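You operate a simulated robot arm through the tools that you are given. There is no shell and no other tool. Be economical: measure what you need, move in short steps, check, and stop when the job is done.

Carry out the task below with a simulated robot arm. There is one attempt and no reset: what you move stays moved.

JOB
Press block 65 in the vacuum press at 0.6 bar.
Fine: lid shut, both latches on; leave the pump running, dial and valve as set.

It is judged by the outcome, as a careful person would: the job done as asked, and still so three seconds after it is handed in. It fails if anything else is knocked over, pushed out of place, dropped, spilled or broken. A push-on lid holds only when it is set on centred and level and pressed home; a screw cap is set on level and turned clockwise until tight.

ROBOT AND FRAMES
A 7-joint arm with a two-finger parallel gripper, fixed in place. Base frame: the origin is at the foot of the arm, x ahead of it, y to its left, z up. Units: cm, rad, N and s.
With the tool pointing down near the work surface it reaches from about 30 to 70 cm from the base axis. Its first joint turns from -1.152 to 1.152 rad. Payload 1.57 kg.
Tool frame: the origin (TCP) lies between the finger pads and is the grasp point; the fingertips stand 3 cm ahead of it; z points along the fingers, y is the line along which they close. Largest opening 11 cm; finger width 2.4, thickness 1.2; the body of the gripper, 4.8 by 11.2 cm, starts 7.8 cm behind the TCP.
Orientation is that of the tool frame in the base frame, as [roll, pitch, yaw] about the fixed x, y, z axes, in that order (R = Rz(yaw) Ry(pitch) Rx(roll)). With the fingers straight down and closing along the base's y, the tool's x points along the base's -x, its y along +y and its z along -z.

CONTROLS
- The arm moves only by the tool nudge_tool. Its argument "targets" is a list of rows, each a list of 6 numbers: the shift along the base's x, y, z in units of 30 mm (1.0 is 30 mm), then the turn, a rotation vector about the base's x, y, z in units of 8 degrees (1.0 is 8 degrees). In form: [[x, y, z, rx, ry, rz], ...]. A call has 1 to 8 rows; each row shifts and turns the commanded pose from where the row before left it. "claw" is the opening, from 0 (shut) to 1 (fully open), set as the call begins (left out, the last holds). A call with a number of a shift or a turn outside -1 to 1 is refused whole. A row lasts 0.2 s, in which the tool goes at most 5 cm and 0.15 rad; a call with a longer step from one row to the next is refused whole, and so is a gripper value outside its range. A pose out of reach is approached as far as the arm can. The call stops where the force on the tool passes 70 N (or 10 N more than at its start, if that is more) or the arm is blocked; 0.2 s more then pass. Each finger travels about 10.8 cm/s and halts on what it meets, pressing with about 35 N; the grip force reading is that of the motor and also rises with nothing between the fingers. The clock runs only during rows and for 0.2 s after the last one: add rows that do not move to give the fingers time. It gives the time, the measured TCP pose, the force on the tool (base axes), the opening and the grip force at its end, in the units of the frame above (readings bear some noise), with the torque about the TCP (base axes, N m) and any sound that the robot's microphone picked up.
- Cameras (640 x 400 px; columns grow to the right, rows downward): "scene" is fixed at [17.57, -40.04, 140.5]; the picture's right is [0.67, -0.74, 0.00], its down [-0.42, -0.38, -0.82] and it looks along [0.61, 0.55, -0.57] (base axes); focal length 237 px, centre (320, 200). "wrist" rides on the gripper at [7, 1.6, -14.1] in the tool frame; the picture's right is [-0.23, 0.97, 0.00], its down [-0.85, -0.20, -0.48] and it looks along [-0.47, -0.11, 0.88] (tool axes); focal length 222 px, centre (320, 200). There is no depth. A picture from a camera that has moved, and an enlarged one, comes with that camera's place and axes in the base frame and with its lens.
- camera(camera): a new picture of that camera. The clock stands still meanwhile.
- enlarge(camera, box): a new picture of the part [left, top, right, bottom] of that camera's present view, enlarged. The clock stands still meanwhile.
- job_done(): hands the job in; it is judged then, once.

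Go step by step. Nothing tells you positions but the pictures and the camera data: compare them with the known pose of the tool, close in by small moves and look again before you grip or let go. The budget is 120 turns and 84 pictures, counting those below and the enlarged ones. Unless the task says otherwise, let go and move clear before handing in, and close with one line.

The tools are called after ">>>" as name(argument=value, ...) on one line, values as JSON. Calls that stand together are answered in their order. nudge_tool: Moves the arm, as the interface text tells. Its arguments: {"type":"object","properties":{"targets":{"type":"array"},"claw":{"type":"number"}},"required":["targets"]} The other tools are called the same way: camera (camera) takes a picture; enlarge (camera, box) takes an enlarged picture of a part of a camera's view; job_done () hands the job in.

At the start:

```text
time: 0.0
eef_pos: [34.0, 12.01, 128.29]
tool_rot: [-3.141, 0.001, -3.139]
wrist_force: [-1.0, 0.3, 1.6]
torque: [0.0, -0.02, 0.04]
grip_width: 11.0
finger_force: 0.1
```

scene: 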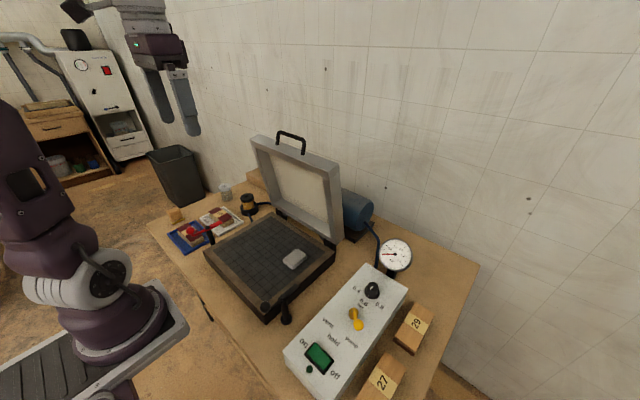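
wrist: 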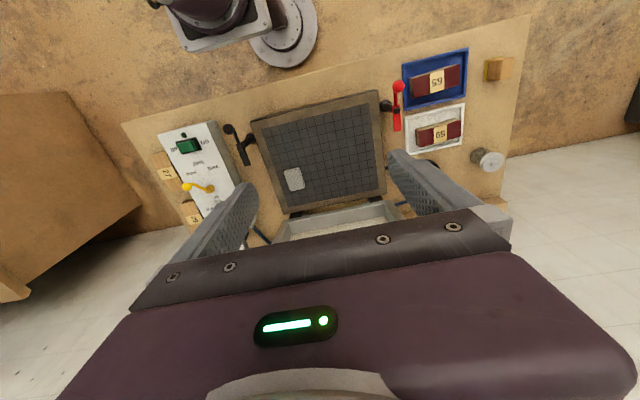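

I see an open vacuum press with a grid bed, a control box (On/Off switch, vent/hold/pump valve, dial 0.4/0.6/0.8), a gauge and several numbered blocks. I'll enlarge the parts to read them.

>>> enlarge(camera="scene", box=[280, 230, 440, 400])

>>> enlarge(camera="scene", box=[150, 170, 310, 270])

>>> enlarge(camera="wrist", box=[370, 30, 530, 190])

>>> enlarge(camera="wrist", box=[120, 90, 420, 250])

```text
2.35 times, centred on (360, 315) of scene
camera zoom: at [17.57, -40.04, 140.5], right [0.67, -0.74, 0.0], down [-0.42, -0.38, -0.82], along [0.61, 0.55, -0.57], focal length 557 px, centre (226, -71)
```

zoom: 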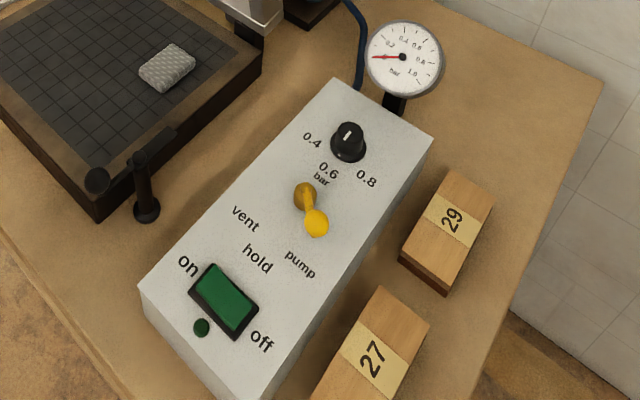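

```text
4.00 times, centred on (230, 220) of scene
camera zoom: at [17.57, -40.04, 140.5], right [0.67, -0.74, 0.0], down [-0.42, -0.38, -0.82], along [0.61, 0.55, -0.57], focal length 947 px, centre (680, 120)
```

zoom: 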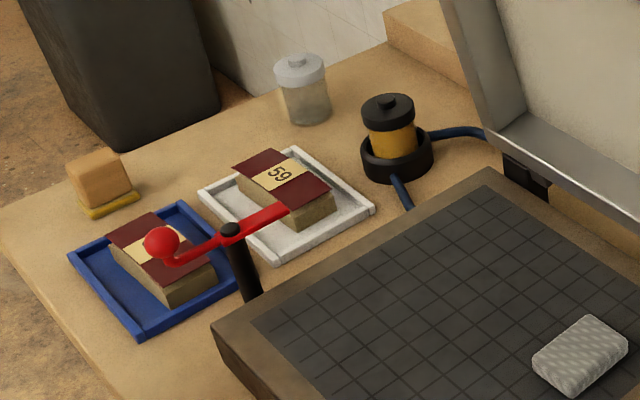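

```text
2.50 times, centred on (450, 110) of wrist
camera zoom: at [26.9, 13.66, 142.44], right [0.23, 0.97, 0.0], down [0.86, -0.2, 0.48], along [0.47, -0.11, -0.88], focal length 555 px, centre (-5, 425)
```

zoom: 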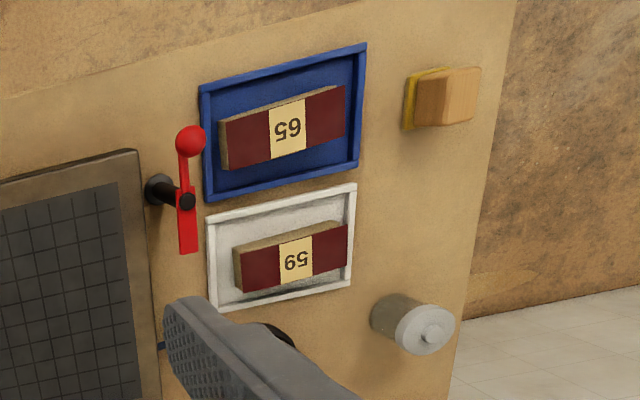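

```text
2.13 times, centred on (270, 170) of wrist
camera zoom: at [26.9, 13.66, 142.44], right [0.23, 0.97, 0.0], down [0.86, -0.2, 0.48], along [0.47, -0.11, -0.88], focal length 474 px, centre (427, 264)
```

zoom: 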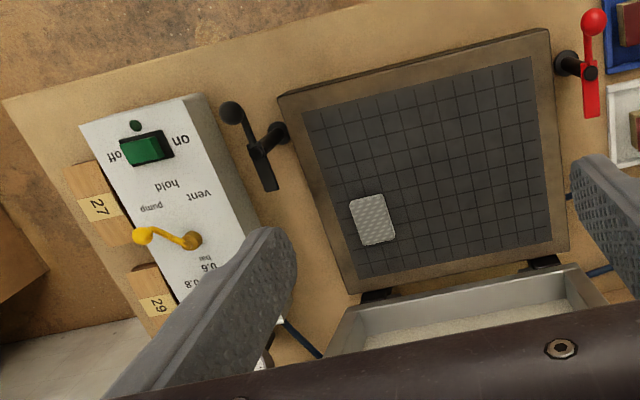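

Block 65/59 labels are ambiguous upside down, so I need close views; rough positions: blue tray block at (34,43,77), switch (34.5,-24.6,82.6), valve (47,-24.3,83.7). I'll move above the control box first.

>>> nudge_tool(targets=[[0.6, -1, -0.3, 0, 0, 0], [0.6, -1, -0.3, 0, 0, 0], [0.6, -1, -0.3, 0, 0, 0], [0.6, -1, -0.3, 0, 0, 0], [0.6, -1, -0.4, 0, 0, 0], [0.6, -1, -0.4, 0, 0, 0], [0.6, -1, -0.4, 0, 0, 0], [0.6, -1, -0.5, 0, 0, 0]])

>>> nudge_tool(targets=[[0.6, -1, -0.7, 0, 0, 0], [0.4, -1, -0.7, 0, 0, 0], [0, -1, -0.7, 0, 0, 0], [0, -0.5, -0.8, 0, 0, 0], [0, 0, -0.8, 0, 0, 0], [0, 0, 0, 0, 0, 0]])

>>> camera(camera="wrist")

```text
time: 1.8
eef_pos: [48.33, -11.83, 119.77]
tool_rot: [-3.141, 0.0, -3.138]
wrist_force: [-0.5, -0.1, -0.1]
torque: [0.02, 0.02, -0.02]
grip_width: 10.99
finger_force: 0.2
```

```text
time: 3.2
eef_pos: [51.39, -22.56, 108.46]
tool_rot: [-3.14, 0.0, -3.138]
wrist_force: [-0.2, 0.3, 0.4]
torque: [-0.01, -0.01, -0.01]
grip_width: 10.98
finger_force: 0.0
```

```text
77 pictures are left
camera wrist: at [44.31, -20.84, 122.64], right [0.23, 0.97, 0.0], down [0.86, -0.2, 0.48], along [0.47, -0.11, -0.88], focal length 222 px, centre (320, 200)
```

wrist: 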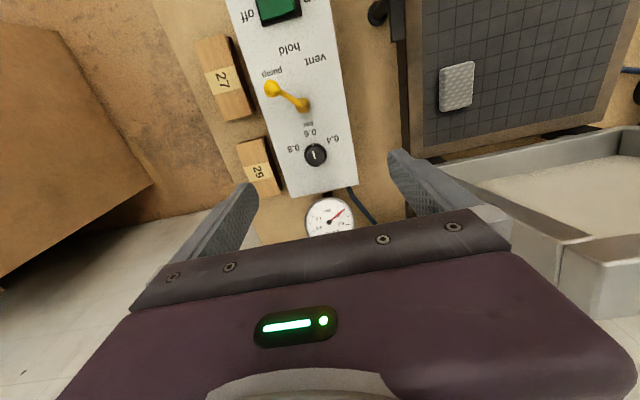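

>>> enlarge(camera="wrist", box=[240, 40, 400, 240])

>>> enlarge(camera="wrist", box=[370, 0, 640, 150])

```text
2.00 times, centred on (320, 140) of wrist
camera zoom: at [44.31, -20.84, 122.64], right [0.23, 0.97, 0.0], down [0.86, -0.2, 0.48], along [0.47, -0.11, -0.88], focal length 444 px, centre (320, 320)
```

zoom: 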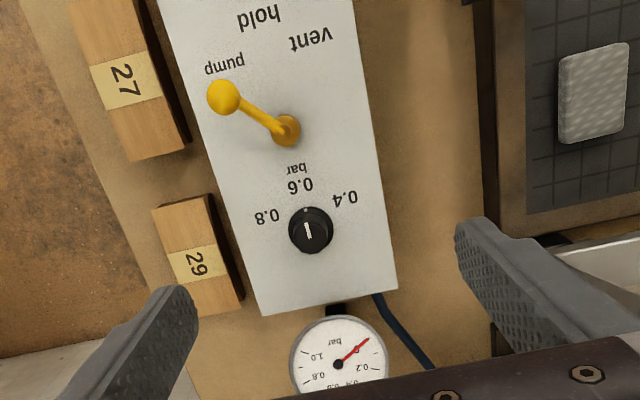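

```text
2.37 times, centred on (505, 75) of wrist
camera zoom: at [44.31, -20.84, 122.64], right [0.23, 0.97, 0.0], down [0.86, -0.2, 0.48], along [0.47, -0.11, -0.88], focal length 526 px, centre (-118, 496)
```

zoom: 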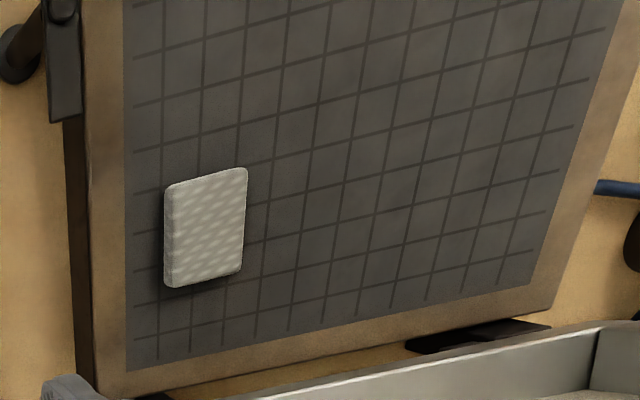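

The dial already appears to point to 0.6, the valve to pump, and a woven pad lies on the bed's back right corner. Next I'll look at the blocks up close.

>>> nudge_tool(targets=[[-0.9, 1, 0, 0, 0, 0], [-0.9, 1, 0, 0, 0, 0], [-0.7, 1, 0, 0, 0, 0], [0, 1, 0, 0, 0, 0], [0, 1, 0, 0, 0, 0], [0, 1, 0, 0, 0, 0], [0, 1, 0, 0, 0, 0], [0, 1, 0, 0, 0, 0]])

>>> camera(camera="wrist")

>>> nudge_tool(targets=[[0, 1, 0, 0, 0, 0], [0, 1, 0, 0, 0, 0], [0, 1, 0, 0, 0, 0], [0, 1, 0, 0, 0, 0], [0, 1, -0.5, 0, 0, 0], [0, 1, -0.5, 0, 0, 0], [0, 1, -0.5, 0, 0, 0], [0, 1, -0.5, 0, 0, 0]])

>>> nudge_tool(targets=[[0, 1, -0.5, 0, 0, 0], [0, 1, -0.5, 0, 0, 0], [0, 1, -0.5, 0, 0, 0], [0, 0, 0, 0, 0, 0]])

>>> camera(camera="wrist")

```text
time: 5.0
eef_pos: [43.8, 1.34, 108.42]
tool_rot: [3.142, -0.002, -3.141]
wrist_force: [-0.5, 0.5, 0.4]
torque: [-0.02, -0.01, 0.02]
grip_width: 10.99
finger_force: 0.0
```

```text
74 pictures are left
camera wrist: at [36.8, 2.99, 122.58], right [0.23, 0.97, 0.0], down [0.86, -0.2, 0.48], along [0.47, -0.11, -0.88], focal length 222 px, centre (320, 200)
```

wrist: 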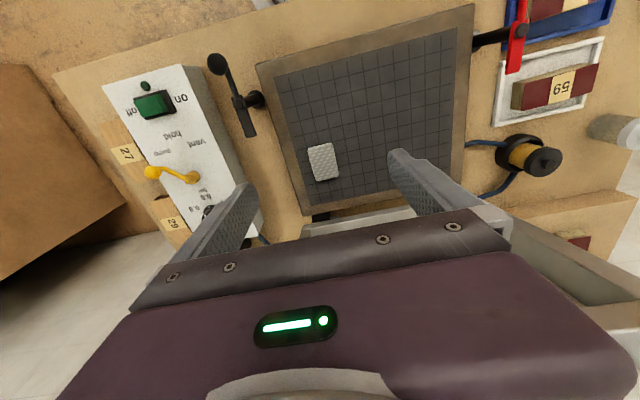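

```text
time: 6.8
eef_pos: [43.92, 25.58, 102.46]
tool_rot: [3.141, 0.0, -3.141]
wrist_force: [0.2, -0.1, -0.5]
torque: [-0.03, 0.01, 0.01]
grip_width: 11.0
finger_force: 0.0
```

```text
time: 7.8
eef_pos: [43.9, 34.8, 97.92]
tool_rot: [-3.141, -0.001, -3.139]
wrist_force: [0.4, -0.3, 0.0]
torque: [0.01, 0.02, -0.03]
grip_width: 11.0
finger_force: 0.1
```

```text
73 pictures are left
camera wrist: at [36.82, 36.42, 112.15], right [0.23, 0.97, 0.0], down [0.86, -0.2, 0.48], along [0.47, -0.11, -0.88], focal length 222 px, centre (320, 200)
```

wrist: 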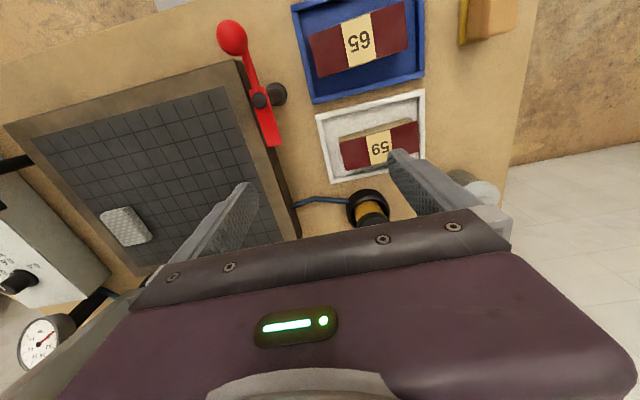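

Now I'll read the two labels enlarged, including the shape of the 5s.

>>> enlarge(camera="wrist", box=[290, 0, 430, 88])

>>> enlarge(camera="wrist", box=[310, 95, 450, 183])

```text
4.55 times, centred on (360, 44) of wrist
camera zoom: at [36.82, 36.42, 112.15], right [0.23, 0.97, 0.0], down [0.86, -0.2, 0.48], along [0.47, -0.11, -0.88], focal length 1010 px, centre (138, 909)
```

zoom: 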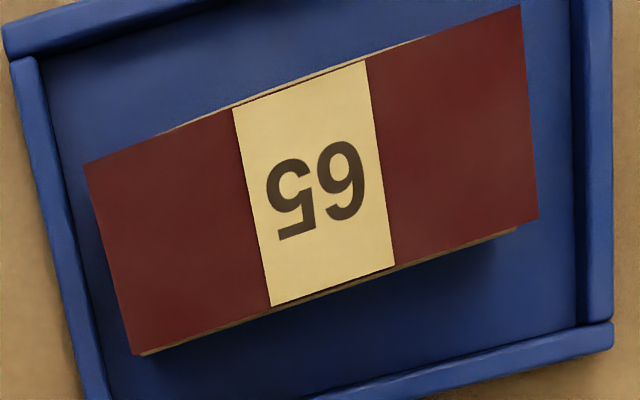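

```text
4.55 times, centred on (380, 139) of wrist
camera zoom: at [36.82, 36.42, 112.15], right [0.23, 0.97, 0.0], down [0.86, -0.2, 0.48], along [0.47, -0.11, -0.88], focal length 1010 px, centre (47, 477)
```

zoom: 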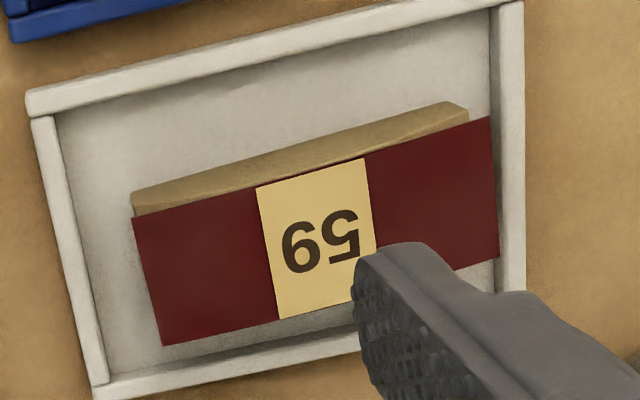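

The inverted 5 (flat bar at bottom) in the blue tray reads 6‑5, so block 65 is in the blue tray, centred about (33.9,42.2), long axis nearly along y. I'll turn the tool to close along x above it.

>>> nudge_tool(targets=[[-0.42, 0.31, 0, 0, 0, -1], [-0.42, 0.31, 0, 0, 0, -1], [-0.42, 0.31, 0, 0, 0, -1], [-0.42, 0.31, 0, 0, 0, -1], [-0.42, 0.31, 0, 0, 0, -1], [-0.42, 0.31, 0, 0, 0, -1], [-0.42, 0.31, 0, 0, 0, -1], [-0.4, 0.3, 0, 0, 0, -1]])

>>> nudge_tool(targets=[[0, 0, 0, 0, 0, -1], [0, 0, 0, 0, 0, -1], [0, 0, 0, 0, 0, -0.84], [0, 0, 0, 0, 0, 0]], claw=0.6)

>>> camera(camera="wrist")

>>> camera(camera="scene")

```text
time: 9.6
eef_pos: [33.75, 41.84, 98.02]
tool_rot: [3.141, -0.001, 2.025]
wrist_force: [0.4, 0.5, 0.3]
torque: [0.01, -0.02, 0.02]
grip_width: 11.01
finger_force: 0.2
```

```text
time: 10.6
eef_pos: [33.89, 41.97, 97.96]
tool_rot: [-3.141, -0.001, 1.629]
wrist_force: [0.3, 0.9, 0.4]
torque: [0.01, 0.0, -0.02]
grip_width: 6.6
finger_force: 0.2
```

```text
70 pictures are left
camera wrist: at [34.98, 49.03, 112.17], right [0.99, -0.17, 0.0], down [-0.15, -0.86, 0.48], along [-0.08, -0.47, -0.88], focal length 222 px, centre (320, 200)
```

wrist: 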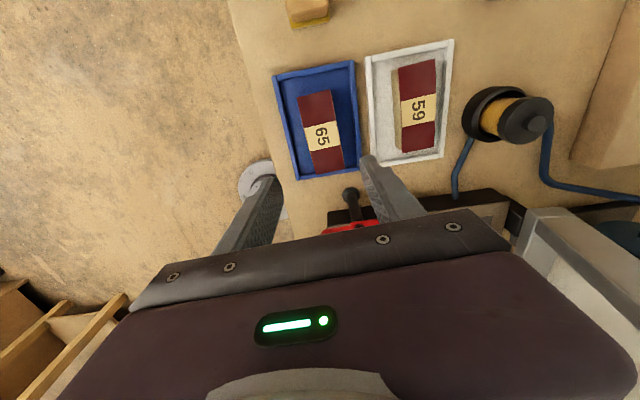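

```text
69 pictures are left
```

scene: 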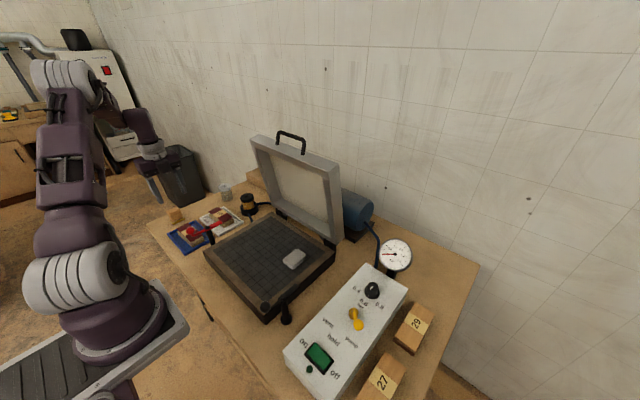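

The tool is turned; I enlarge the block from this viewpoint to triangulate its height and position.

>>> enlarge(camera="wrist", box=[250, 50, 410, 190])

>>> enlarge(camera="scene", box=[160, 190, 240, 260])

```text
2.86 times, centred on (330, 120) of wrist
camera zoom: at [34.98, 49.03, 112.17], right [0.99, -0.17, 0.0], down [-0.15, -0.86, 0.48], along [-0.08, -0.47, -0.88], focal length 635 px, centre (291, 429)
```

zoom: 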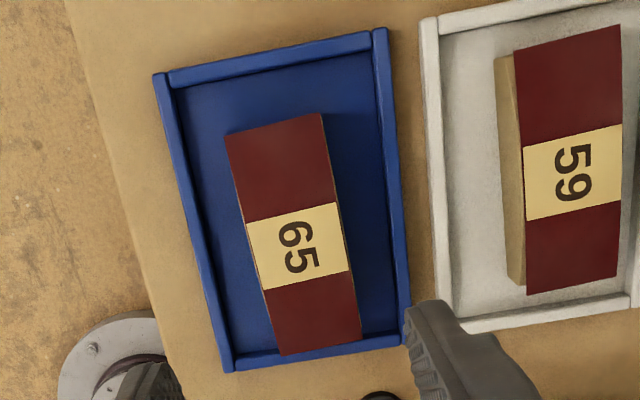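

```text
5.71 times, centred on (200, 225) of scene
camera zoom: at [17.57, -40.04, 140.5], right [0.67, -0.74, 0.0], down [-0.42, -0.38, -0.82], along [0.61, 0.55, -0.57], focal length 1353 px, centre (1006, 57)
```

zoom: 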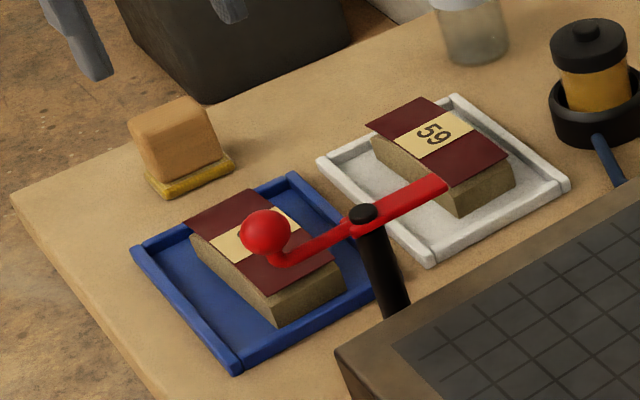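

Both views agree: block 65 top is at z≈79.3, centre (34.2,41.8), about 11.3×4.8 cm and 3° turned, matching the tool. I lower to just above it and look.

>>> nudge_tool(targets=[[0.1, -0.05, -0.9, 0, 0, 0], [0, 0, -0.9, 0, 0, 0], [0, 0, -0.9, 0, 0, 0], [0, 0, -0.9, 0, 0, 0], [0, 0, -0.7, 0, 0, 0], [0, 0, 0, 0, 0, 0]])

>>> camera(camera="wrist")

>>> enlarge(camera="scene", box=[150, 180, 250, 260])

```text
time: 12.0
eef_pos: [34.53, 41.89, 85.05]
tool_rot: [3.141, -0.002, 1.629]
wrist_force: [0.0, -0.2, 0.1]
torque: [0.03, -0.04, 0.0]
grip_width: 6.62
finger_force: 0.0
```

```text
66 pictures are left
camera wrist: at [35.54, 48.93, 99.36], right [0.99, -0.17, 0.0], down [-0.15, -0.87, 0.48], along [-0.08, -0.47, -0.88], focal length 222 px, centre (320, 200)
```

wrist: 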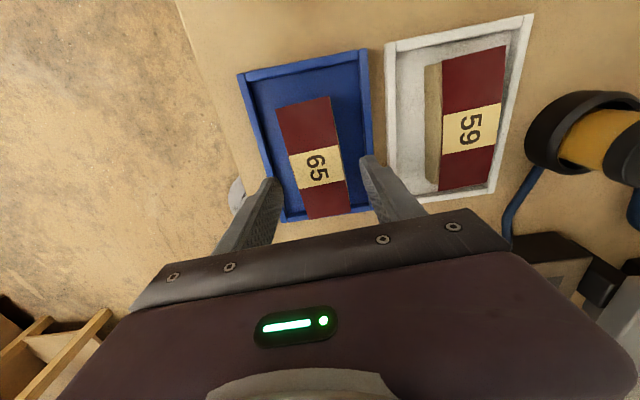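

```text
5.00 times, centred on (200, 220) of scene
camera zoom: at [17.57, -40.04, 140.5], right [0.67, -0.74, 0.0], down [-0.42, -0.38, -0.82], along [0.61, 0.55, -0.57], focal length 1184 px, centre (920, 100)
```

zoom: 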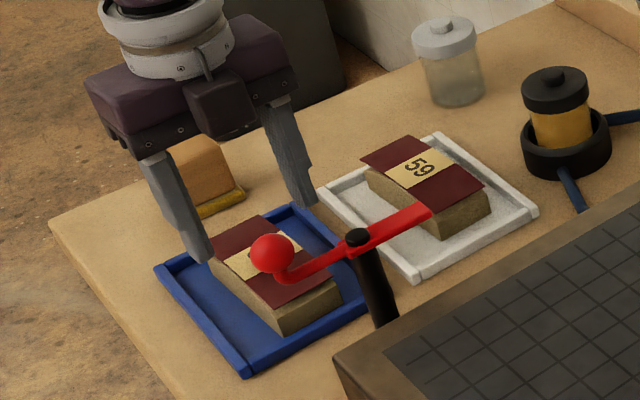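

Fingers straddle the block, about 0.3 cm too far in +x. I correct and descend to grip the body about 1.6 cm below the top.

>>> nudge_tool(targets=[[-0.1, 0, -0.5, 0, 0, 0], [0, 0, -0.5, 0, 0, 0], [0, 0, -0.4, 0, 0, 0], [0, 0, 0, 0, 0, 0]])

>>> enlarge(camera="scene", box=[150, 180, 250, 260])

>>> enlarge(camera="wrist", box=[220, 60, 420, 240])

```text
time: 13.0
eef_pos: [33.98, 41.64, 81.04]
tool_rot: [3.14, 0.001, 1.627]
wrist_force: [-0.2, -0.7, 0.5]
torque: [-0.02, 0.01, 0.0]
grip_width: 6.6
finger_force: 0.1
```

```text
5.00 times, centred on (200, 220) of scene
camera zoom: at [17.57, -40.04, 140.5], right [0.67, -0.74, 0.0], down [-0.42, -0.38, -0.82], along [0.61, 0.55, -0.57], focal length 1184 px, centre (920, 100)
```

zoom: 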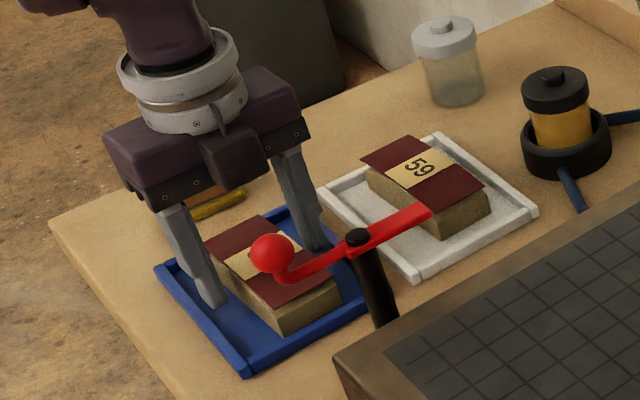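

```text
2.22 times, centred on (320, 150) of wrist
camera zoom: at [35.12, 48.92, 95.15], right [0.99, -0.17, 0.0], down [-0.15, -0.87, 0.48], along [-0.08, -0.47, -0.88], focal length 494 px, centre (320, 311)
```

zoom: 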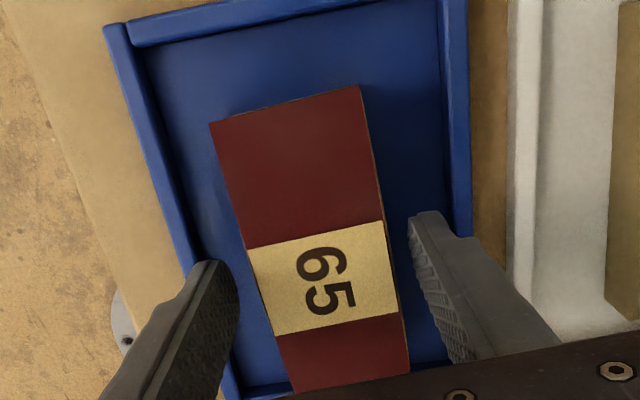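

The fingers straddle block 65 well. I lower slightly and close.

>>> nudge_tool(targets=[[0, 0, -0.12, 0, 0, 0], [0, 0, 0, 0, 0, 0], [0, 0, 0, 0, 0, 0]])

>>> nudge_tool(targets=[[0, 0, 0, 0, 0, 0], [0, 0, 0, 0, 0, 0], [0, 0, 0, 0, 0, 0]], claw=0.3)

>>> nudge_tool(targets=[[0, 0, 0.25, 0, 0, 0], [0, 0, 0.3, 0, 0, 0], [0, 0, 0.4, 0, 0, 0], [0, 0, 0, 0, 0, 0]])

>>> camera(camera="wrist")

>>> enlarge(camera="scene", box=[150, 180, 250, 260])

```text
time: 13.8
eef_pos: [34.0, 41.8, 80.56]
tool_rot: [-3.141, -0.001, 1.629]
wrist_force: [0.1, -0.1, -0.2]
torque: [0.01, 0.03, -0.02]
grip_width: 6.59
finger_force: 0.0
```

```text
time: 14.6
eef_pos: [34.22, 41.8, 80.56]
tool_rot: [3.14, -0.001, 1.628]
wrist_force: [-0.6, -0.1, 2.0]
torque: [-0.24, -0.08, 0.0]
grip_width: 4.71
finger_force: 34.6
```

```text
time: 15.6
eef_pos: [33.99, 41.68, 83.18]
tool_rot: [-3.141, -0.001, 1.629]
wrist_force: [-0.3, 0.5, -0.6]
torque: [-0.01, 0.0, 0.02]
grip_width: 4.72
finger_force: 34.9
```

```text
62 pictures are left
camera wrist: at [35.05, 48.81, 97.58], right [0.99, -0.17, 0.0], down [-0.15, -0.87, 0.48], along [-0.08, -0.47, -0.88], focal length 222 px, centre (320, 200)
```

wrist: 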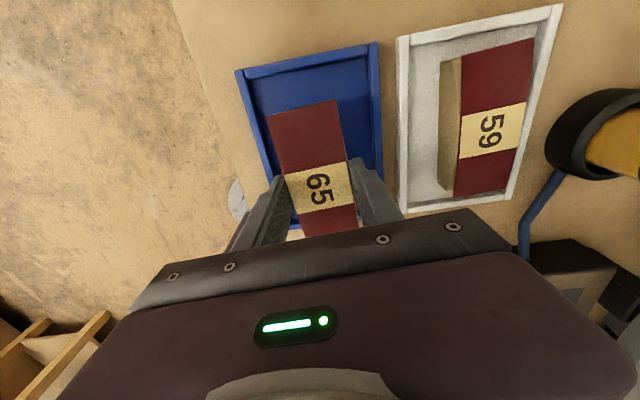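

```text
5.00 times, centred on (200, 220) of scene
camera zoom: at [17.57, -40.04, 140.5], right [0.67, -0.74, 0.0], down [-0.42, -0.38, -0.82], along [0.61, 0.55, -0.57], focal length 1184 px, centre (920, 100)
```

zoom: 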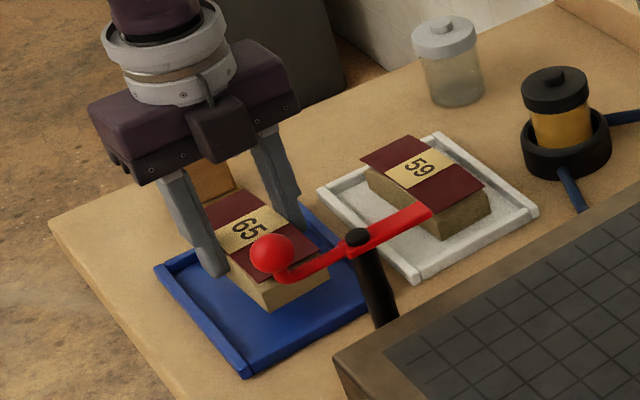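

Block 65 is held. I lift clear and carry it over the bed centre (about (47,12)).

>>> nudge_tool(targets=[[0, 0, 0.8, 0, 0, 0], [0, 0, 0.9, 0, 0, 0], [0, 0, 0.9, 0, 0, 0], [0, 0, 0.9, 0, 0, 0], [0, 0, 0.9, 0, 0, 0], [0, 0, 0, 0, 0, 0]])

>>> nudge_tool(targets=[[0.43, -1, 0, 0, 0, 0], [0.43, -1, 0, 0, 0, 0], [0.43, -1, 0, 0, 0, 0], [0.43, -1, 0, 0, 0, 0], [0.43, -1, 0, 0, 0, 0], [0.43, -1, 0, 0, 0, 0], [0.43, -1, 0, 0, 0, 0], [0.43, -1, 0, 0, 0, 0]])

>>> nudge_tool(targets=[[0.43, -0.9, 0, 0, 0, 0], [0.43, -0.9, 0, 0, 0, 0.2], [0, 0, 0, 0, 0, 0.2], [0, 0, 0, 0, 0, 0]])

>>> camera(camera="wrist")

>>> camera(camera="scene")

```text
time: 17.0
eef_pos: [33.9, 41.79, 96.56]
tool_rot: [-3.141, 0.0, 1.629]
wrist_force: [-0.5, 0.4, -1.4]
torque: [-0.01, 0.02, 0.0]
grip_width: 4.7
finger_force: 35.1
```

```text
time: 18.8
eef_pos: [44.08, 17.62, 96.45]
tool_rot: [3.141, 0.001, 1.629]
wrist_force: [-0.4, -0.5, -0.6]
torque: [0.0, 0.0, 0.04]
grip_width: 4.72
finger_force: 35.5
```

```text
time: 19.8
eef_pos: [46.77, 12.31, 96.49]
tool_rot: [3.141, 0.001, 1.686]
wrist_force: [0.3, 0.2, -0.7]
torque: [0.04, 0.0, 0.02]
grip_width: 4.71
finger_force: 35.5
```

```text
60 pictures are left
camera wrist: at [47.46, 19.46, 110.66], right [0.99, -0.11, 0.0], down [-0.1, -0.87, 0.48], along [-0.05, -0.48, -0.88], focal length 222 px, centre (320, 200)
```

wrist: 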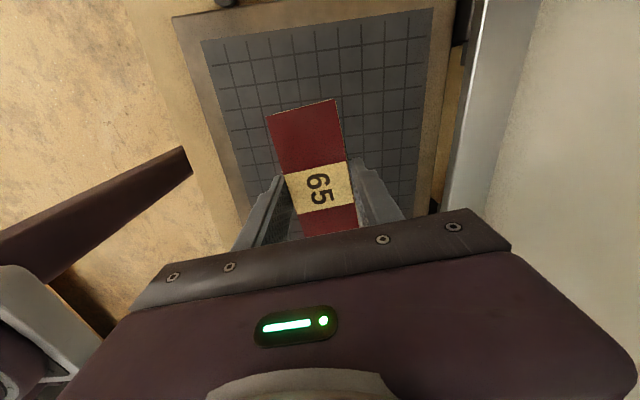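

```text
59 pictures are left
```

scene: 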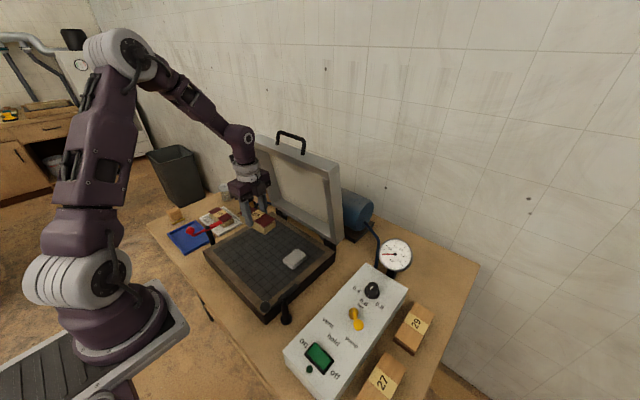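

The block is over the clear part of the bed, away from the pad. I lower towards the bed, watching force.

>>> nudge_tool(targets=[[0, 0, -0.8, 0, 0, 0], [0, 0, -0.8, 0, 0, 0], [0, 0, -0.6, 0, 0, 0], [0, 0, 0, 0, 0, 0]])

>>> enlarge(camera="scene", box=[200, 180, 340, 270])

```text
time: 20.8
eef_pos: [46.86, 12.29, 89.94]
tool_rot: [3.142, 0.0, 1.687]
wrist_force: [-0.4, 0.1, -1.0]
torque: [-0.01, -0.01, 0.0]
grip_width: 4.71
finger_force: 35.5
```

```text
4.44 times, centred on (270, 225) of scene
camera zoom: at [17.57, -40.04, 140.5], right [0.67, -0.74, 0.0], down [-0.42, -0.38, -0.82], along [0.61, 0.55, -0.57], focal length 1053 px, centre (542, 89)
```

zoom: 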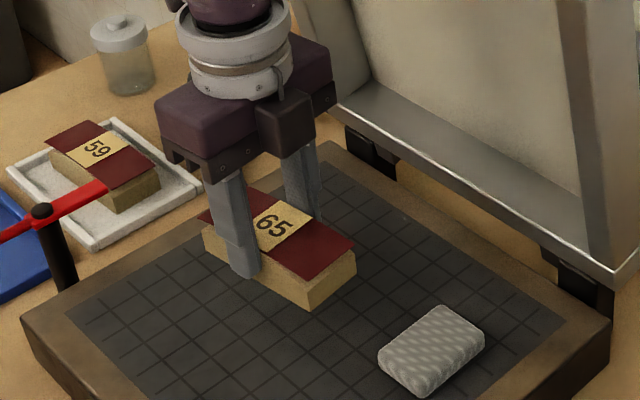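

Still a little above the bed. I lower in small steps.

>>> nudge_tool(targets=[[0, 0, -0.2, 0, 0, 0], [0, 0, -0.2, 0, 0, 0], [0, 0, -0.2, 0, 0, 0], [0, 0, 0, 0, 0, 0]])

>>> enlarge(camera="scene", box=[220, 200, 300, 260])

```text
time: 21.8
eef_pos: [46.84, 12.25, 88.17]
tool_rot: [-3.14, 0.0, 1.683]
wrist_force: [0.1, -0.2, -0.4]
torque: [0.01, 0.0, 0.01]
grip_width: 4.72
finger_force: 34.7
```

```text
6.67 times, centred on (260, 230) of scene
camera zoom: at [17.57, -40.04, 140.5], right [0.67, -0.74, 0.0], down [-0.42, -0.38, -0.82], along [0.61, 0.55, -0.57], focal length 1579 px, centre (720, 0)
```

zoom: 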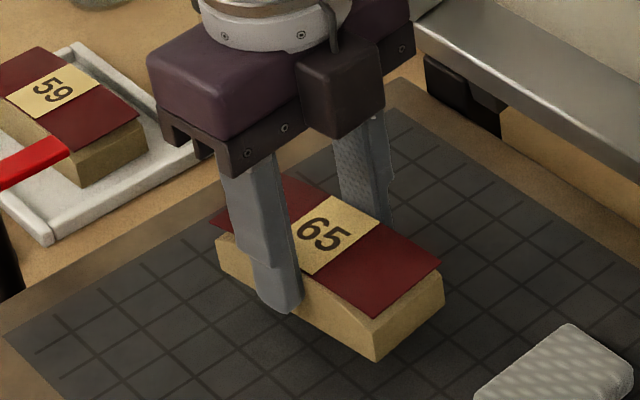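

Not yet touching (no force). Continue slowly.

>>> nudge_tool(targets=[[0, 0, -0.1, 0, 0, 0], [0, 0, -0.1, 0, 0, 0], [0, 0, 0, 0, 0, 0]])

>>> nudge_tool(targets=[[0, 0, -0.1, 0, 0, 0], [0, 0, -0.1, 0, 0, 0], [0, 0, 0, 0, 0, 0]])

```text
time: 22.6
eef_pos: [46.85, 12.27, 87.62]
tool_rot: [3.141, 0.001, 1.685]
wrist_force: [0.1, -0.2, -1.0]
torque: [-0.01, -0.03, -0.02]
grip_width: 4.71
finger_force: 35.4
```

```text
time: 23.4
eef_pos: [46.82, 12.32, 86.86]
tool_rot: [-3.141, -0.001, 1.684]
wrist_force: [-0.4, 0.3, -2.5]
torque: [0.02, -0.03, 0.0]
grip_width: 4.7
finger_force: 34.7
```

>>> nudge_tool(targets=[[0, 0, -0.07, 0, 0, 0], [0, 0, 0, 0, 0, 0]])

>>> nudge_tool(targets=[[0, 0, -0.07, 0, 0, 0], [0, 0, 0, 0, 0, 0]])

```text
time: 24.0
eef_pos: [46.78, 12.29, 86.75]
tool_rot: [-3.14, 0.0, 1.684]
wrist_force: [-0.9, 0.2, -1.2]
torque: [0.0, 0.02, -0.02]
grip_width: 4.73
finger_force: 34.8
```

```text
time: 24.6
eef_pos: [46.8, 12.27, 86.53]
tool_rot: [-3.141, 0.001, 1.686]
wrist_force: [-0.2, -0.1, -1.4]
torque: [0.0, 0.02, 0.02]
grip_width: 4.7
finger_force: 35.3
```

No contact force yet; I check the gap in a picture.

>>> enlarge(camera="scene", box=[230, 210, 290, 255])

>>> nudge_tool(targets=[[0, 0, -0.07, 0, 0, 0], [0, 0, -0.07, 0, 0, 0], [0, 0, 0, 0, 0, 0]])

```text
8.89 times, centred on (260, 232) of scene
camera zoom: at [17.57, -40.04, 140.5], right [0.67, -0.74, 0.0], down [-0.42, -0.38, -0.82], along [0.61, 0.55, -0.57], focal length 2105 px, centre (853, -89)
```

zoom: 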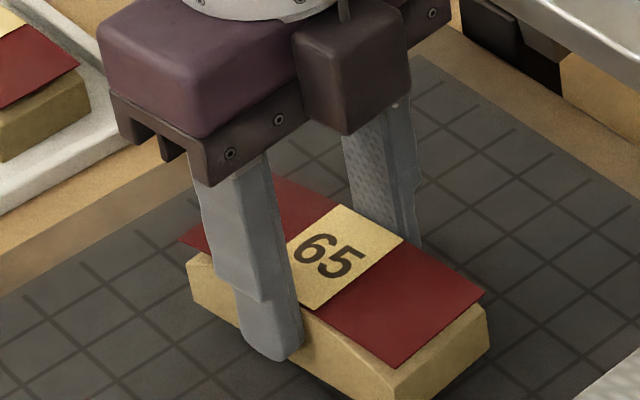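

```text
time: 25.4
eef_pos: [46.74, 12.39, 86.11]
tool_rot: [-3.141, 0.0, 1.685]
wrist_force: [-0.2, 0.4, -1.0]
torque: [0.02, -0.04, -0.03]
grip_width: 4.7
finger_force: 34.6
```

>>> nudge_tool(targets=[[0, 0, -0.07, 0, 0, 0], [0, 0, -0.07, 0, 0, 0], [0, 0, 0, 0, 0, 0]])

>>> nudge_tool(targets=[[0, 0, -0.07, 0, 0, 0], [0, 0, -0.07, 0, 0, 0], [0, 0, 0, 0, 0, 0]])

```text
time: 26.2
eef_pos: [46.78, 12.4, 85.7]
tool_rot: [-3.14, -0.001, 1.684]
wrist_force: [0.3, 0.0, -1.0]
torque: [0.03, -0.01, -0.01]
grip_width: 4.7
finger_force: 35.3
```

```text
time: 27.0
eef_pos: [46.81, 12.33, 85.25]
tool_rot: [3.14, 0.0, 1.683]
wrist_force: [-3.1, -1.7, 13.2]
torque: [-0.04, -0.22, -0.06]
grip_width: 4.72
finger_force: 35.2
```

Contact at TCP z≈85.25. I release gently and rise.

>>> nudge_tool(targets=[[0, 0, 0.03, 0, 0, 0], [0, 0, 0, 0, 0, 0], [0, 0, 0, 0, 0, 0]], claw=0.6)

>>> nudge_tool(targets=[[0, 0, 0.5, 0, 0, 0], [0, 0, 0.9, 0, 0, 0], [0, 0, 0.9, 0, 0, 0], [0, 0, 0.9, 0, 0, 0], [0, 0, 0.9, 0, 0, 0], [0, 0, 0, 0, 0, 0]])

>>> enlarge(camera="scene", box=[190, 120, 350, 260])

>>> camera(camera="wrist")

```text
time: 27.8
eef_pos: [46.62, 12.41, 85.33]
tool_rot: [3.141, 0.0, 1.684]
wrist_force: [-0.1, 0.1, 0.3]
torque: [0.0, 0.0, -0.01]
grip_width: 6.6
finger_force: 0.1
```

```text
time: 29.2
eef_pos: [46.79, 12.32, 97.7]
tool_rot: [-3.141, -0.001, 1.685]
wrist_force: [0.4, 0.2, 0.5]
torque: [-0.01, 0.02, -0.01]
grip_width: 6.6
finger_force: 0.1
```

```text
2.86 times, centred on (270, 190) of scene
camera zoom: at [17.57, -40.04, 140.5], right [0.67, -0.74, 0.0], down [-0.42, -0.38, -0.82], along [0.61, 0.55, -0.57], focal length 677 px, centre (463, 229)
```

zoom: 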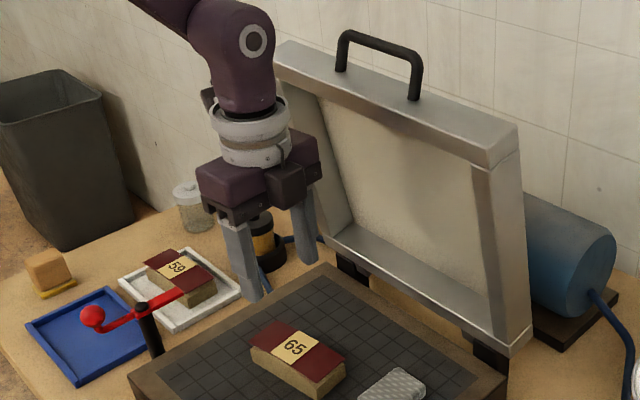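

```text
54 pictures are left
camera wrist: at [47.45, 19.41, 111.79], right [0.99, -0.11, 0.0], down [-0.1, -0.87, 0.48], along [-0.05, -0.48, -0.88], focal length 222 px, centre (320, 200)
```

wrist: 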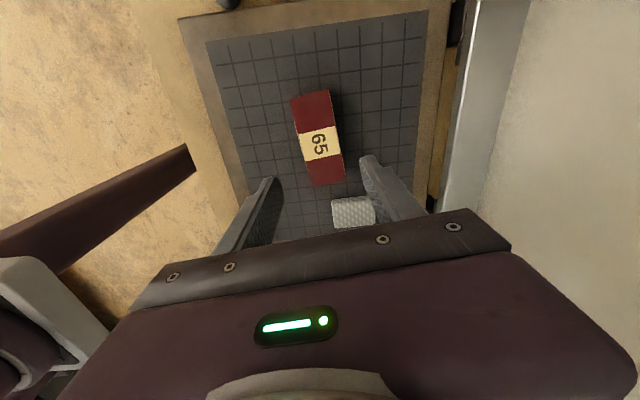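

Block 65 is set on the bed, clear of the pad. Next is the lid handle, estimated near (62,11,116); I raise the arm for a look at it.

>>> nudge_tool(targets=[[-0.2, 0, 1, 0, 0, 0], [-0.2, 0, 1, 0, 0, 0], [-0.2, 0, 1, 0, 0, 0], [0, 0, 1, 0, 0, -0.2], [0, 0, 1, 0, 0, -0.4], [0, 0, 1, 0, 0, -0.3], [0, 0, 1, 0, 0, 0], [0, 0, 1, 0, 0, 0]])

>>> nudge_tool(targets=[[0, 0, 1, 0, 0, 0], [0.6, 0, 1, 0, 0, 0], [1, 0, 0, 0, 0, 0], [0, 0, 0, 0, 0, 0]])

>>> camera(camera="wrist")

>>> camera(camera="scene")

```text
time: 31.0
eef_pos: [44.91, 12.33, 121.57]
tool_rot: [-3.141, 0.0, 1.559]
wrist_force: [0.4, -0.1, 0.4]
torque: [-0.02, -0.02, -0.01]
grip_width: 6.59
finger_force: 0.0
```

```text
time: 32.0
eef_pos: [49.96, 12.58, 127.77]
tool_rot: [3.14, -0.001, 1.559]
wrist_force: [-0.3, -0.9, -0.3]
torque: [0.01, -0.04, 0.02]
grip_width: 6.64
finger_force: 0.1
```

```text
53 pictures are left
camera wrist: at [51.41, 19.47, 142.01], right [0.97, -0.24, 0.0], down [-0.21, -0.85, 0.48], along [-0.11, -0.46, -0.88], focal length 222 px, centre (320, 200)
```

wrist: 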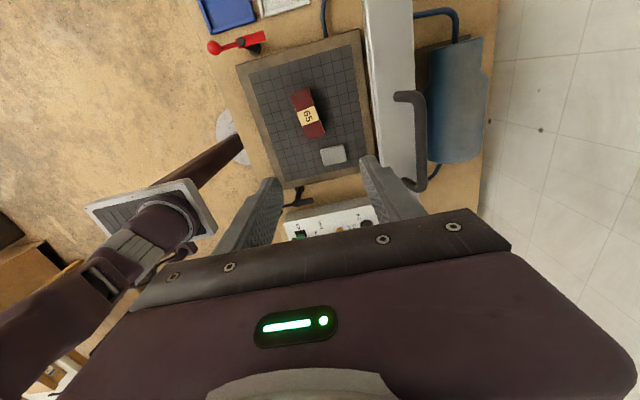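

```text
52 pictures are left
```

scene: 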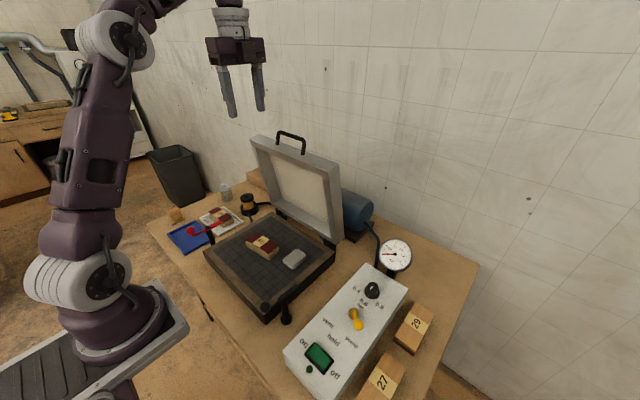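

The handle bar's midpoint triangulates to about (61.3,10.6,116.3), lid leaning ~80° open with hinge near (64,83). I'll hover over the bar with fingers straddling it in x.

>>> nudge_tool(targets=[[0.9, -0.15, -0.3, 0, 0, 0], [0.9, -0.15, -0.3, 0, 0, 0], [0.9, -0.15, -0.3, 0, 0, 0], [0.9, -0.15, -0.3, 0, 0, 0], [0.15, 0, -0.5, 0, 0, 0.07], [0, 0, 0, 0, 0, 0.07]], claw=0.5)

>>> camera(camera="wrist")

>>> enlarge(camera="scene", box=[220, 70, 380, 250])

```text
time: 33.4
eef_pos: [55.46, 11.23, 123.57]
tool_rot: [3.141, -0.001, 1.577]
wrist_force: [0.8, 0.4, 0.2]
torque: [0.04, -0.03, 0.01]
grip_width: 5.48
finger_force: 0.1
out of reach, approached as far as the arm can: row 2, 3, 4
```

```text
51 pictures are left
camera wrist: at [56.96, 18.34, 137.77], right [0.98, -0.22, 0.0], down [-0.19, -0.86, 0.48], along [-0.11, -0.47, -0.88], focal length 222 px, centre (320, 200)
```

wrist: 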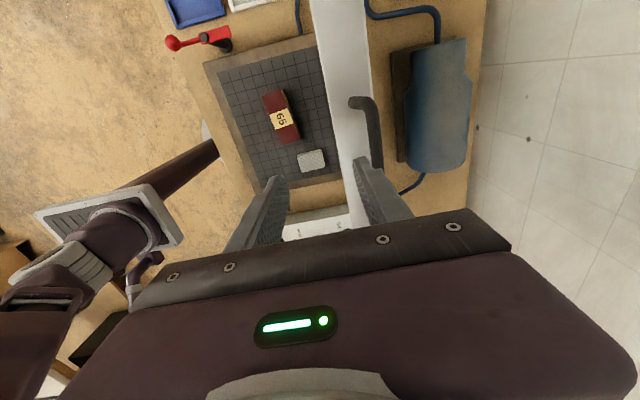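

```text
2.22 times, centred on (300, 160) of scene
camera zoom: at [17.57, -40.04, 140.5], right [0.67, -0.74, 0.0], down [-0.42, -0.38, -0.82], along [0.61, 0.55, -0.57], focal length 526 px, centre (364, 289)
```

zoom: 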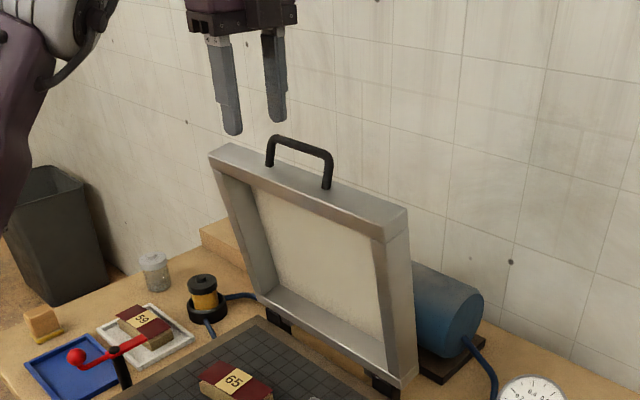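

The handle is beyond vertical-tool reach at that height, so I'll tilt the fingers 40° forward (pointing +x and down), which extends reach and also suits the handle.

>>> nudge_tool(targets=[[-0.3, 0, 0.2, 0, -1, 0], [0, 0, 0, 0, -1, 0], [0, 0, 0, 0, -1, 0], [0, 0, 0, 0, -1, 0], [0, 0, 0, 0, -1, 0], [0, 0, 0, 0, 0, 0]])

```text
time: 34.8
eef_pos: [54.69, 11.26, 124.05]
tool_rot: [2.442, 0.004, 1.577]
wrist_force: [-0.2, 1.1, -0.4]
torque: [0.0, -0.03, 0.03]
grip_width: 5.52
finger_force: 0.1
```

>>> nudge_tool(targets=[[0.5, -0.1, -0.5, 0, 0, 0], [0.43, -0.1, -0.5, 0, 0, 0], [0, 0, 0, 0, 0, 0]])

>>> camera(camera="wrist")

>>> enlarge(camera="scene", box=[240, 70, 340, 170])

```text
time: 35.6
eef_pos: [57.36, 10.6, 121.07]
tool_rot: [2.444, 0.004, 1.576]
wrist_force: [-0.3, 0.1, -0.1]
torque: [0.03, 0.01, 0.02]
grip_width: 5.48
finger_force: 0.0
```

```text
49 pictures are left
camera wrist: at [49.34, 17.63, 132.99], right [0.75, -0.22, 0.63], down [-0.46, -0.86, 0.24], along [0.48, -0.47, -0.74], focal length 222 px, centre (320, 200)
```

wrist: 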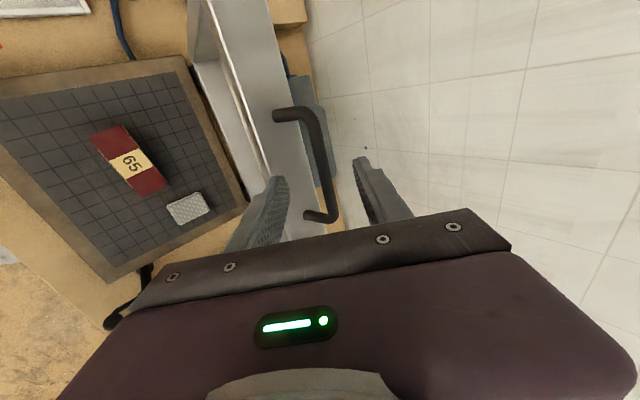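

```text
4.00 times, centred on (290, 120) of scene
camera zoom: at [17.57, -40.04, 140.5], right [0.67, -0.74, 0.0], down [-0.42, -0.38, -0.82], along [0.61, 0.55, -0.57], focal length 947 px, centre (440, 520)
```

zoom: 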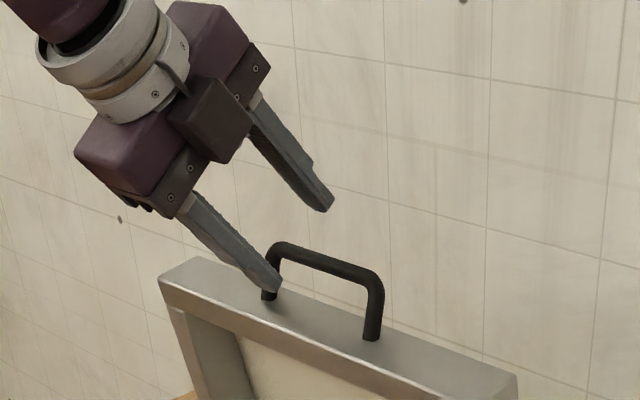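

The bar at (61.4,10.6,116.3) is centred between the fingers. I advance 4.6 cm along the tool axis with a narrower opening.

>>> nudge_tool(targets=[[0, 0, 0, 0, 0, 0], [0.25, 0, -0.3, 0, 0, 0], [0.25, 0, -0.3, 0, 0, 0], [0.25, 0, -0.3, 0, 0, 0], [0.23, 0, -0.27, 0, 0, 0], [0, 0, 0, 0, 0, 0]], claw=0.36)

>>> camera(camera="wrist")

>>> enlarge(camera="scene", box=[240, 70, 340, 170])

```text
time: 37.0
eef_pos: [60.3, 10.74, 117.67]
tool_rot: [2.443, 0.005, 1.575]
wrist_force: [-14.3, -0.9, 16.0]
torque: [-0.01, 0.65, 0.01]
grip_width: 4.0
finger_force: 0.3
```

```text
47 pictures are left
camera wrist: at [52.21, 17.71, 129.65], right [0.75, -0.22, 0.63], down [-0.46, -0.86, 0.24], along [0.49, -0.47, -0.74], focal length 222 px, centre (320, 200)
```

wrist: 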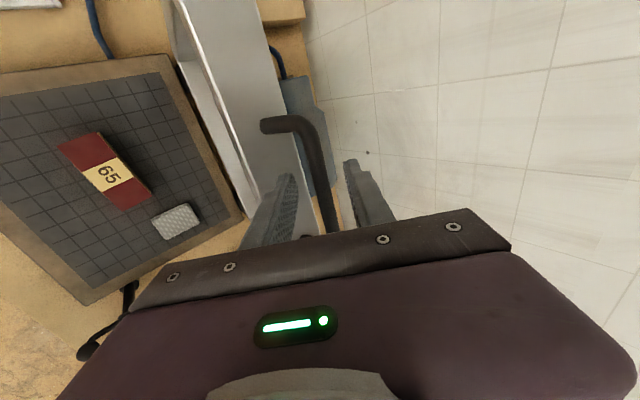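

```text
4.00 times, centred on (290, 120) of scene
camera zoom: at [17.49, -40.05, 140.5], right [0.67, -0.74, 0.0], down [-0.42, -0.38, -0.82], along [0.61, 0.55, -0.57], focal length 947 px, centre (440, 520)
```

zoom: 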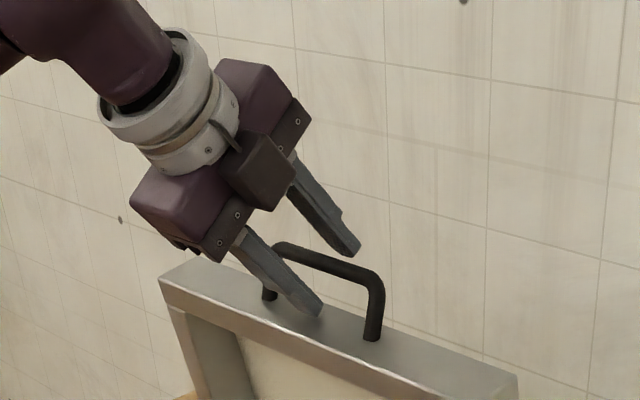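

The lower fingertip touched the lid edge lightly; I back off 0.7 cm and then close on the bar.

>>> nudge_tool(targets=[[-0.15, 0, 0.18, 0, 0, 0], [0, 0, 0, 0, 0, 0]])

>>> nudge_tool(targets=[[0, 0, 0, 0, 0, 0], [0, 0, 0, 0, 0, 0], [0, 0, 0, 0, 0, 0]], claw=0.0)

>>> enlarge(camera="scene", box=[240, 70, 340, 170])

```text
time: 37.6
eef_pos: [59.82, 10.74, 118.05]
tool_rot: [2.443, 0.005, 1.578]
wrist_force: [0.3, 0.4, -0.5]
torque: [-0.02, 0.02, 0.03]
grip_width: 3.94
finger_force: 0.1
```

```text
time: 38.4
eef_pos: [59.75, 10.71, 118.16]
tool_rot: [2.441, 0.006, 1.576]
wrist_force: [0.8, 0.4, 9.3]
torque: [0.59, -0.08, -0.47]
grip_width: 1.2
finger_force: 29.1
```

```text
4.00 times, centred on (290, 120) of scene
camera zoom: at [17.55, -40.05, 140.5], right [0.67, -0.74, 0.0], down [-0.42, -0.38, -0.82], along [0.61, 0.55, -0.57], focal length 947 px, centre (440, 520)
```

zoom: 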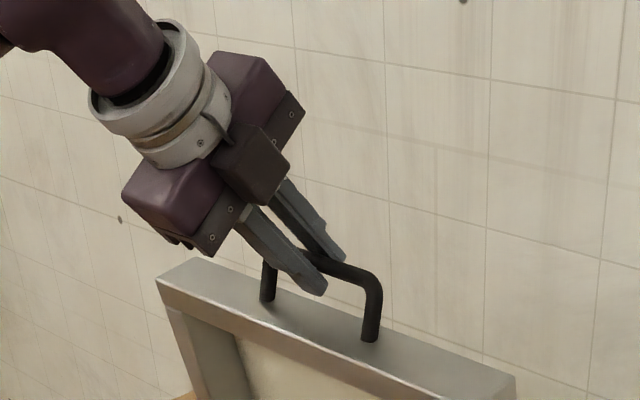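

The bar is gripped (1.2 cm). I begin swinging the lid down along its arc about the hinge near (64,83), checking force.

>>> nudge_tool(targets=[[-0.33, 0, -0.04, 0, 0, 0], [-0.33, 0, -0.04, 0, 0, 0], [-0.33, 0, -0.06, 0, 0, 0], [0, 0, 0, 0, 0, 0]])

```text
time: 39.4
eef_pos: [56.82, 10.59, 117.84]
tool_rot: [2.443, 0.005, 1.578]
wrist_force: [-1.2, 4.1, 8.9]
torque: [0.45, -0.05, -0.52]
grip_width: 1.2
finger_force: 29.3
```

>>> nudge_tool(targets=[[-0.48, 0, -0.09, 0, 0, 0], [-0.48, 0, -0.11, 0, 0, 0], [-0.47, 0, -0.14, 0, 0, 0], [-0.46, 0, -0.16, 0, 0, 0], [-0.46, 0, -0.18, 0, 0, 0], [-0.45, 0, -0.19, 0, 0, 0], [0, 0, 0, 0, 0, 0]])

>>> camera(camera="scene")

```text
time: 41.0
eef_pos: [49.33, 10.48, 115.81]
tool_rot: [2.443, -0.017, 1.575]
wrist_force: [7.0, -0.6, -18.3]
torque: [-0.03, 0.13, -0.05]
grip_width: 1.2
finger_force: 29.3
out of reach, approached as far as the arm can: row 6
```

```text
44 pictures are left
```

scene: 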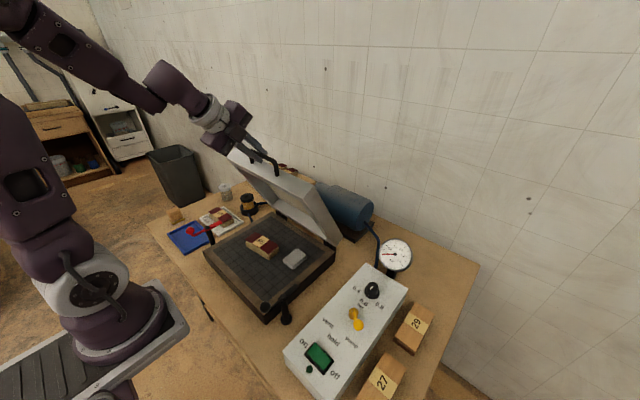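

The lid is swinging and the arm carries its weight (18 N); the tilt is near its limit, so I continue while untilting about the bar.

>>> nudge_tool(targets=[[-0.67, 0, -0.3, 0, 0.62, 0], [-0.63, 0, -0.35, 0, 0.62, 0], [-0.6, 0, -0.42, 0, 0.62, 0], [-0.58, 0, -0.45, 0, 0.62, 0], [0, 0, 0, 0, 0, 0]])

```text
time: 42.2
eef_pos: [40.94, 10.74, 110.56]
tool_rot: [2.791, 0.002, 1.577]
wrist_force: [-6.4, 0.5, 7.5]
torque: [0.42, 0.07, -0.47]
grip_width: 1.17
finger_force: 29.0
```

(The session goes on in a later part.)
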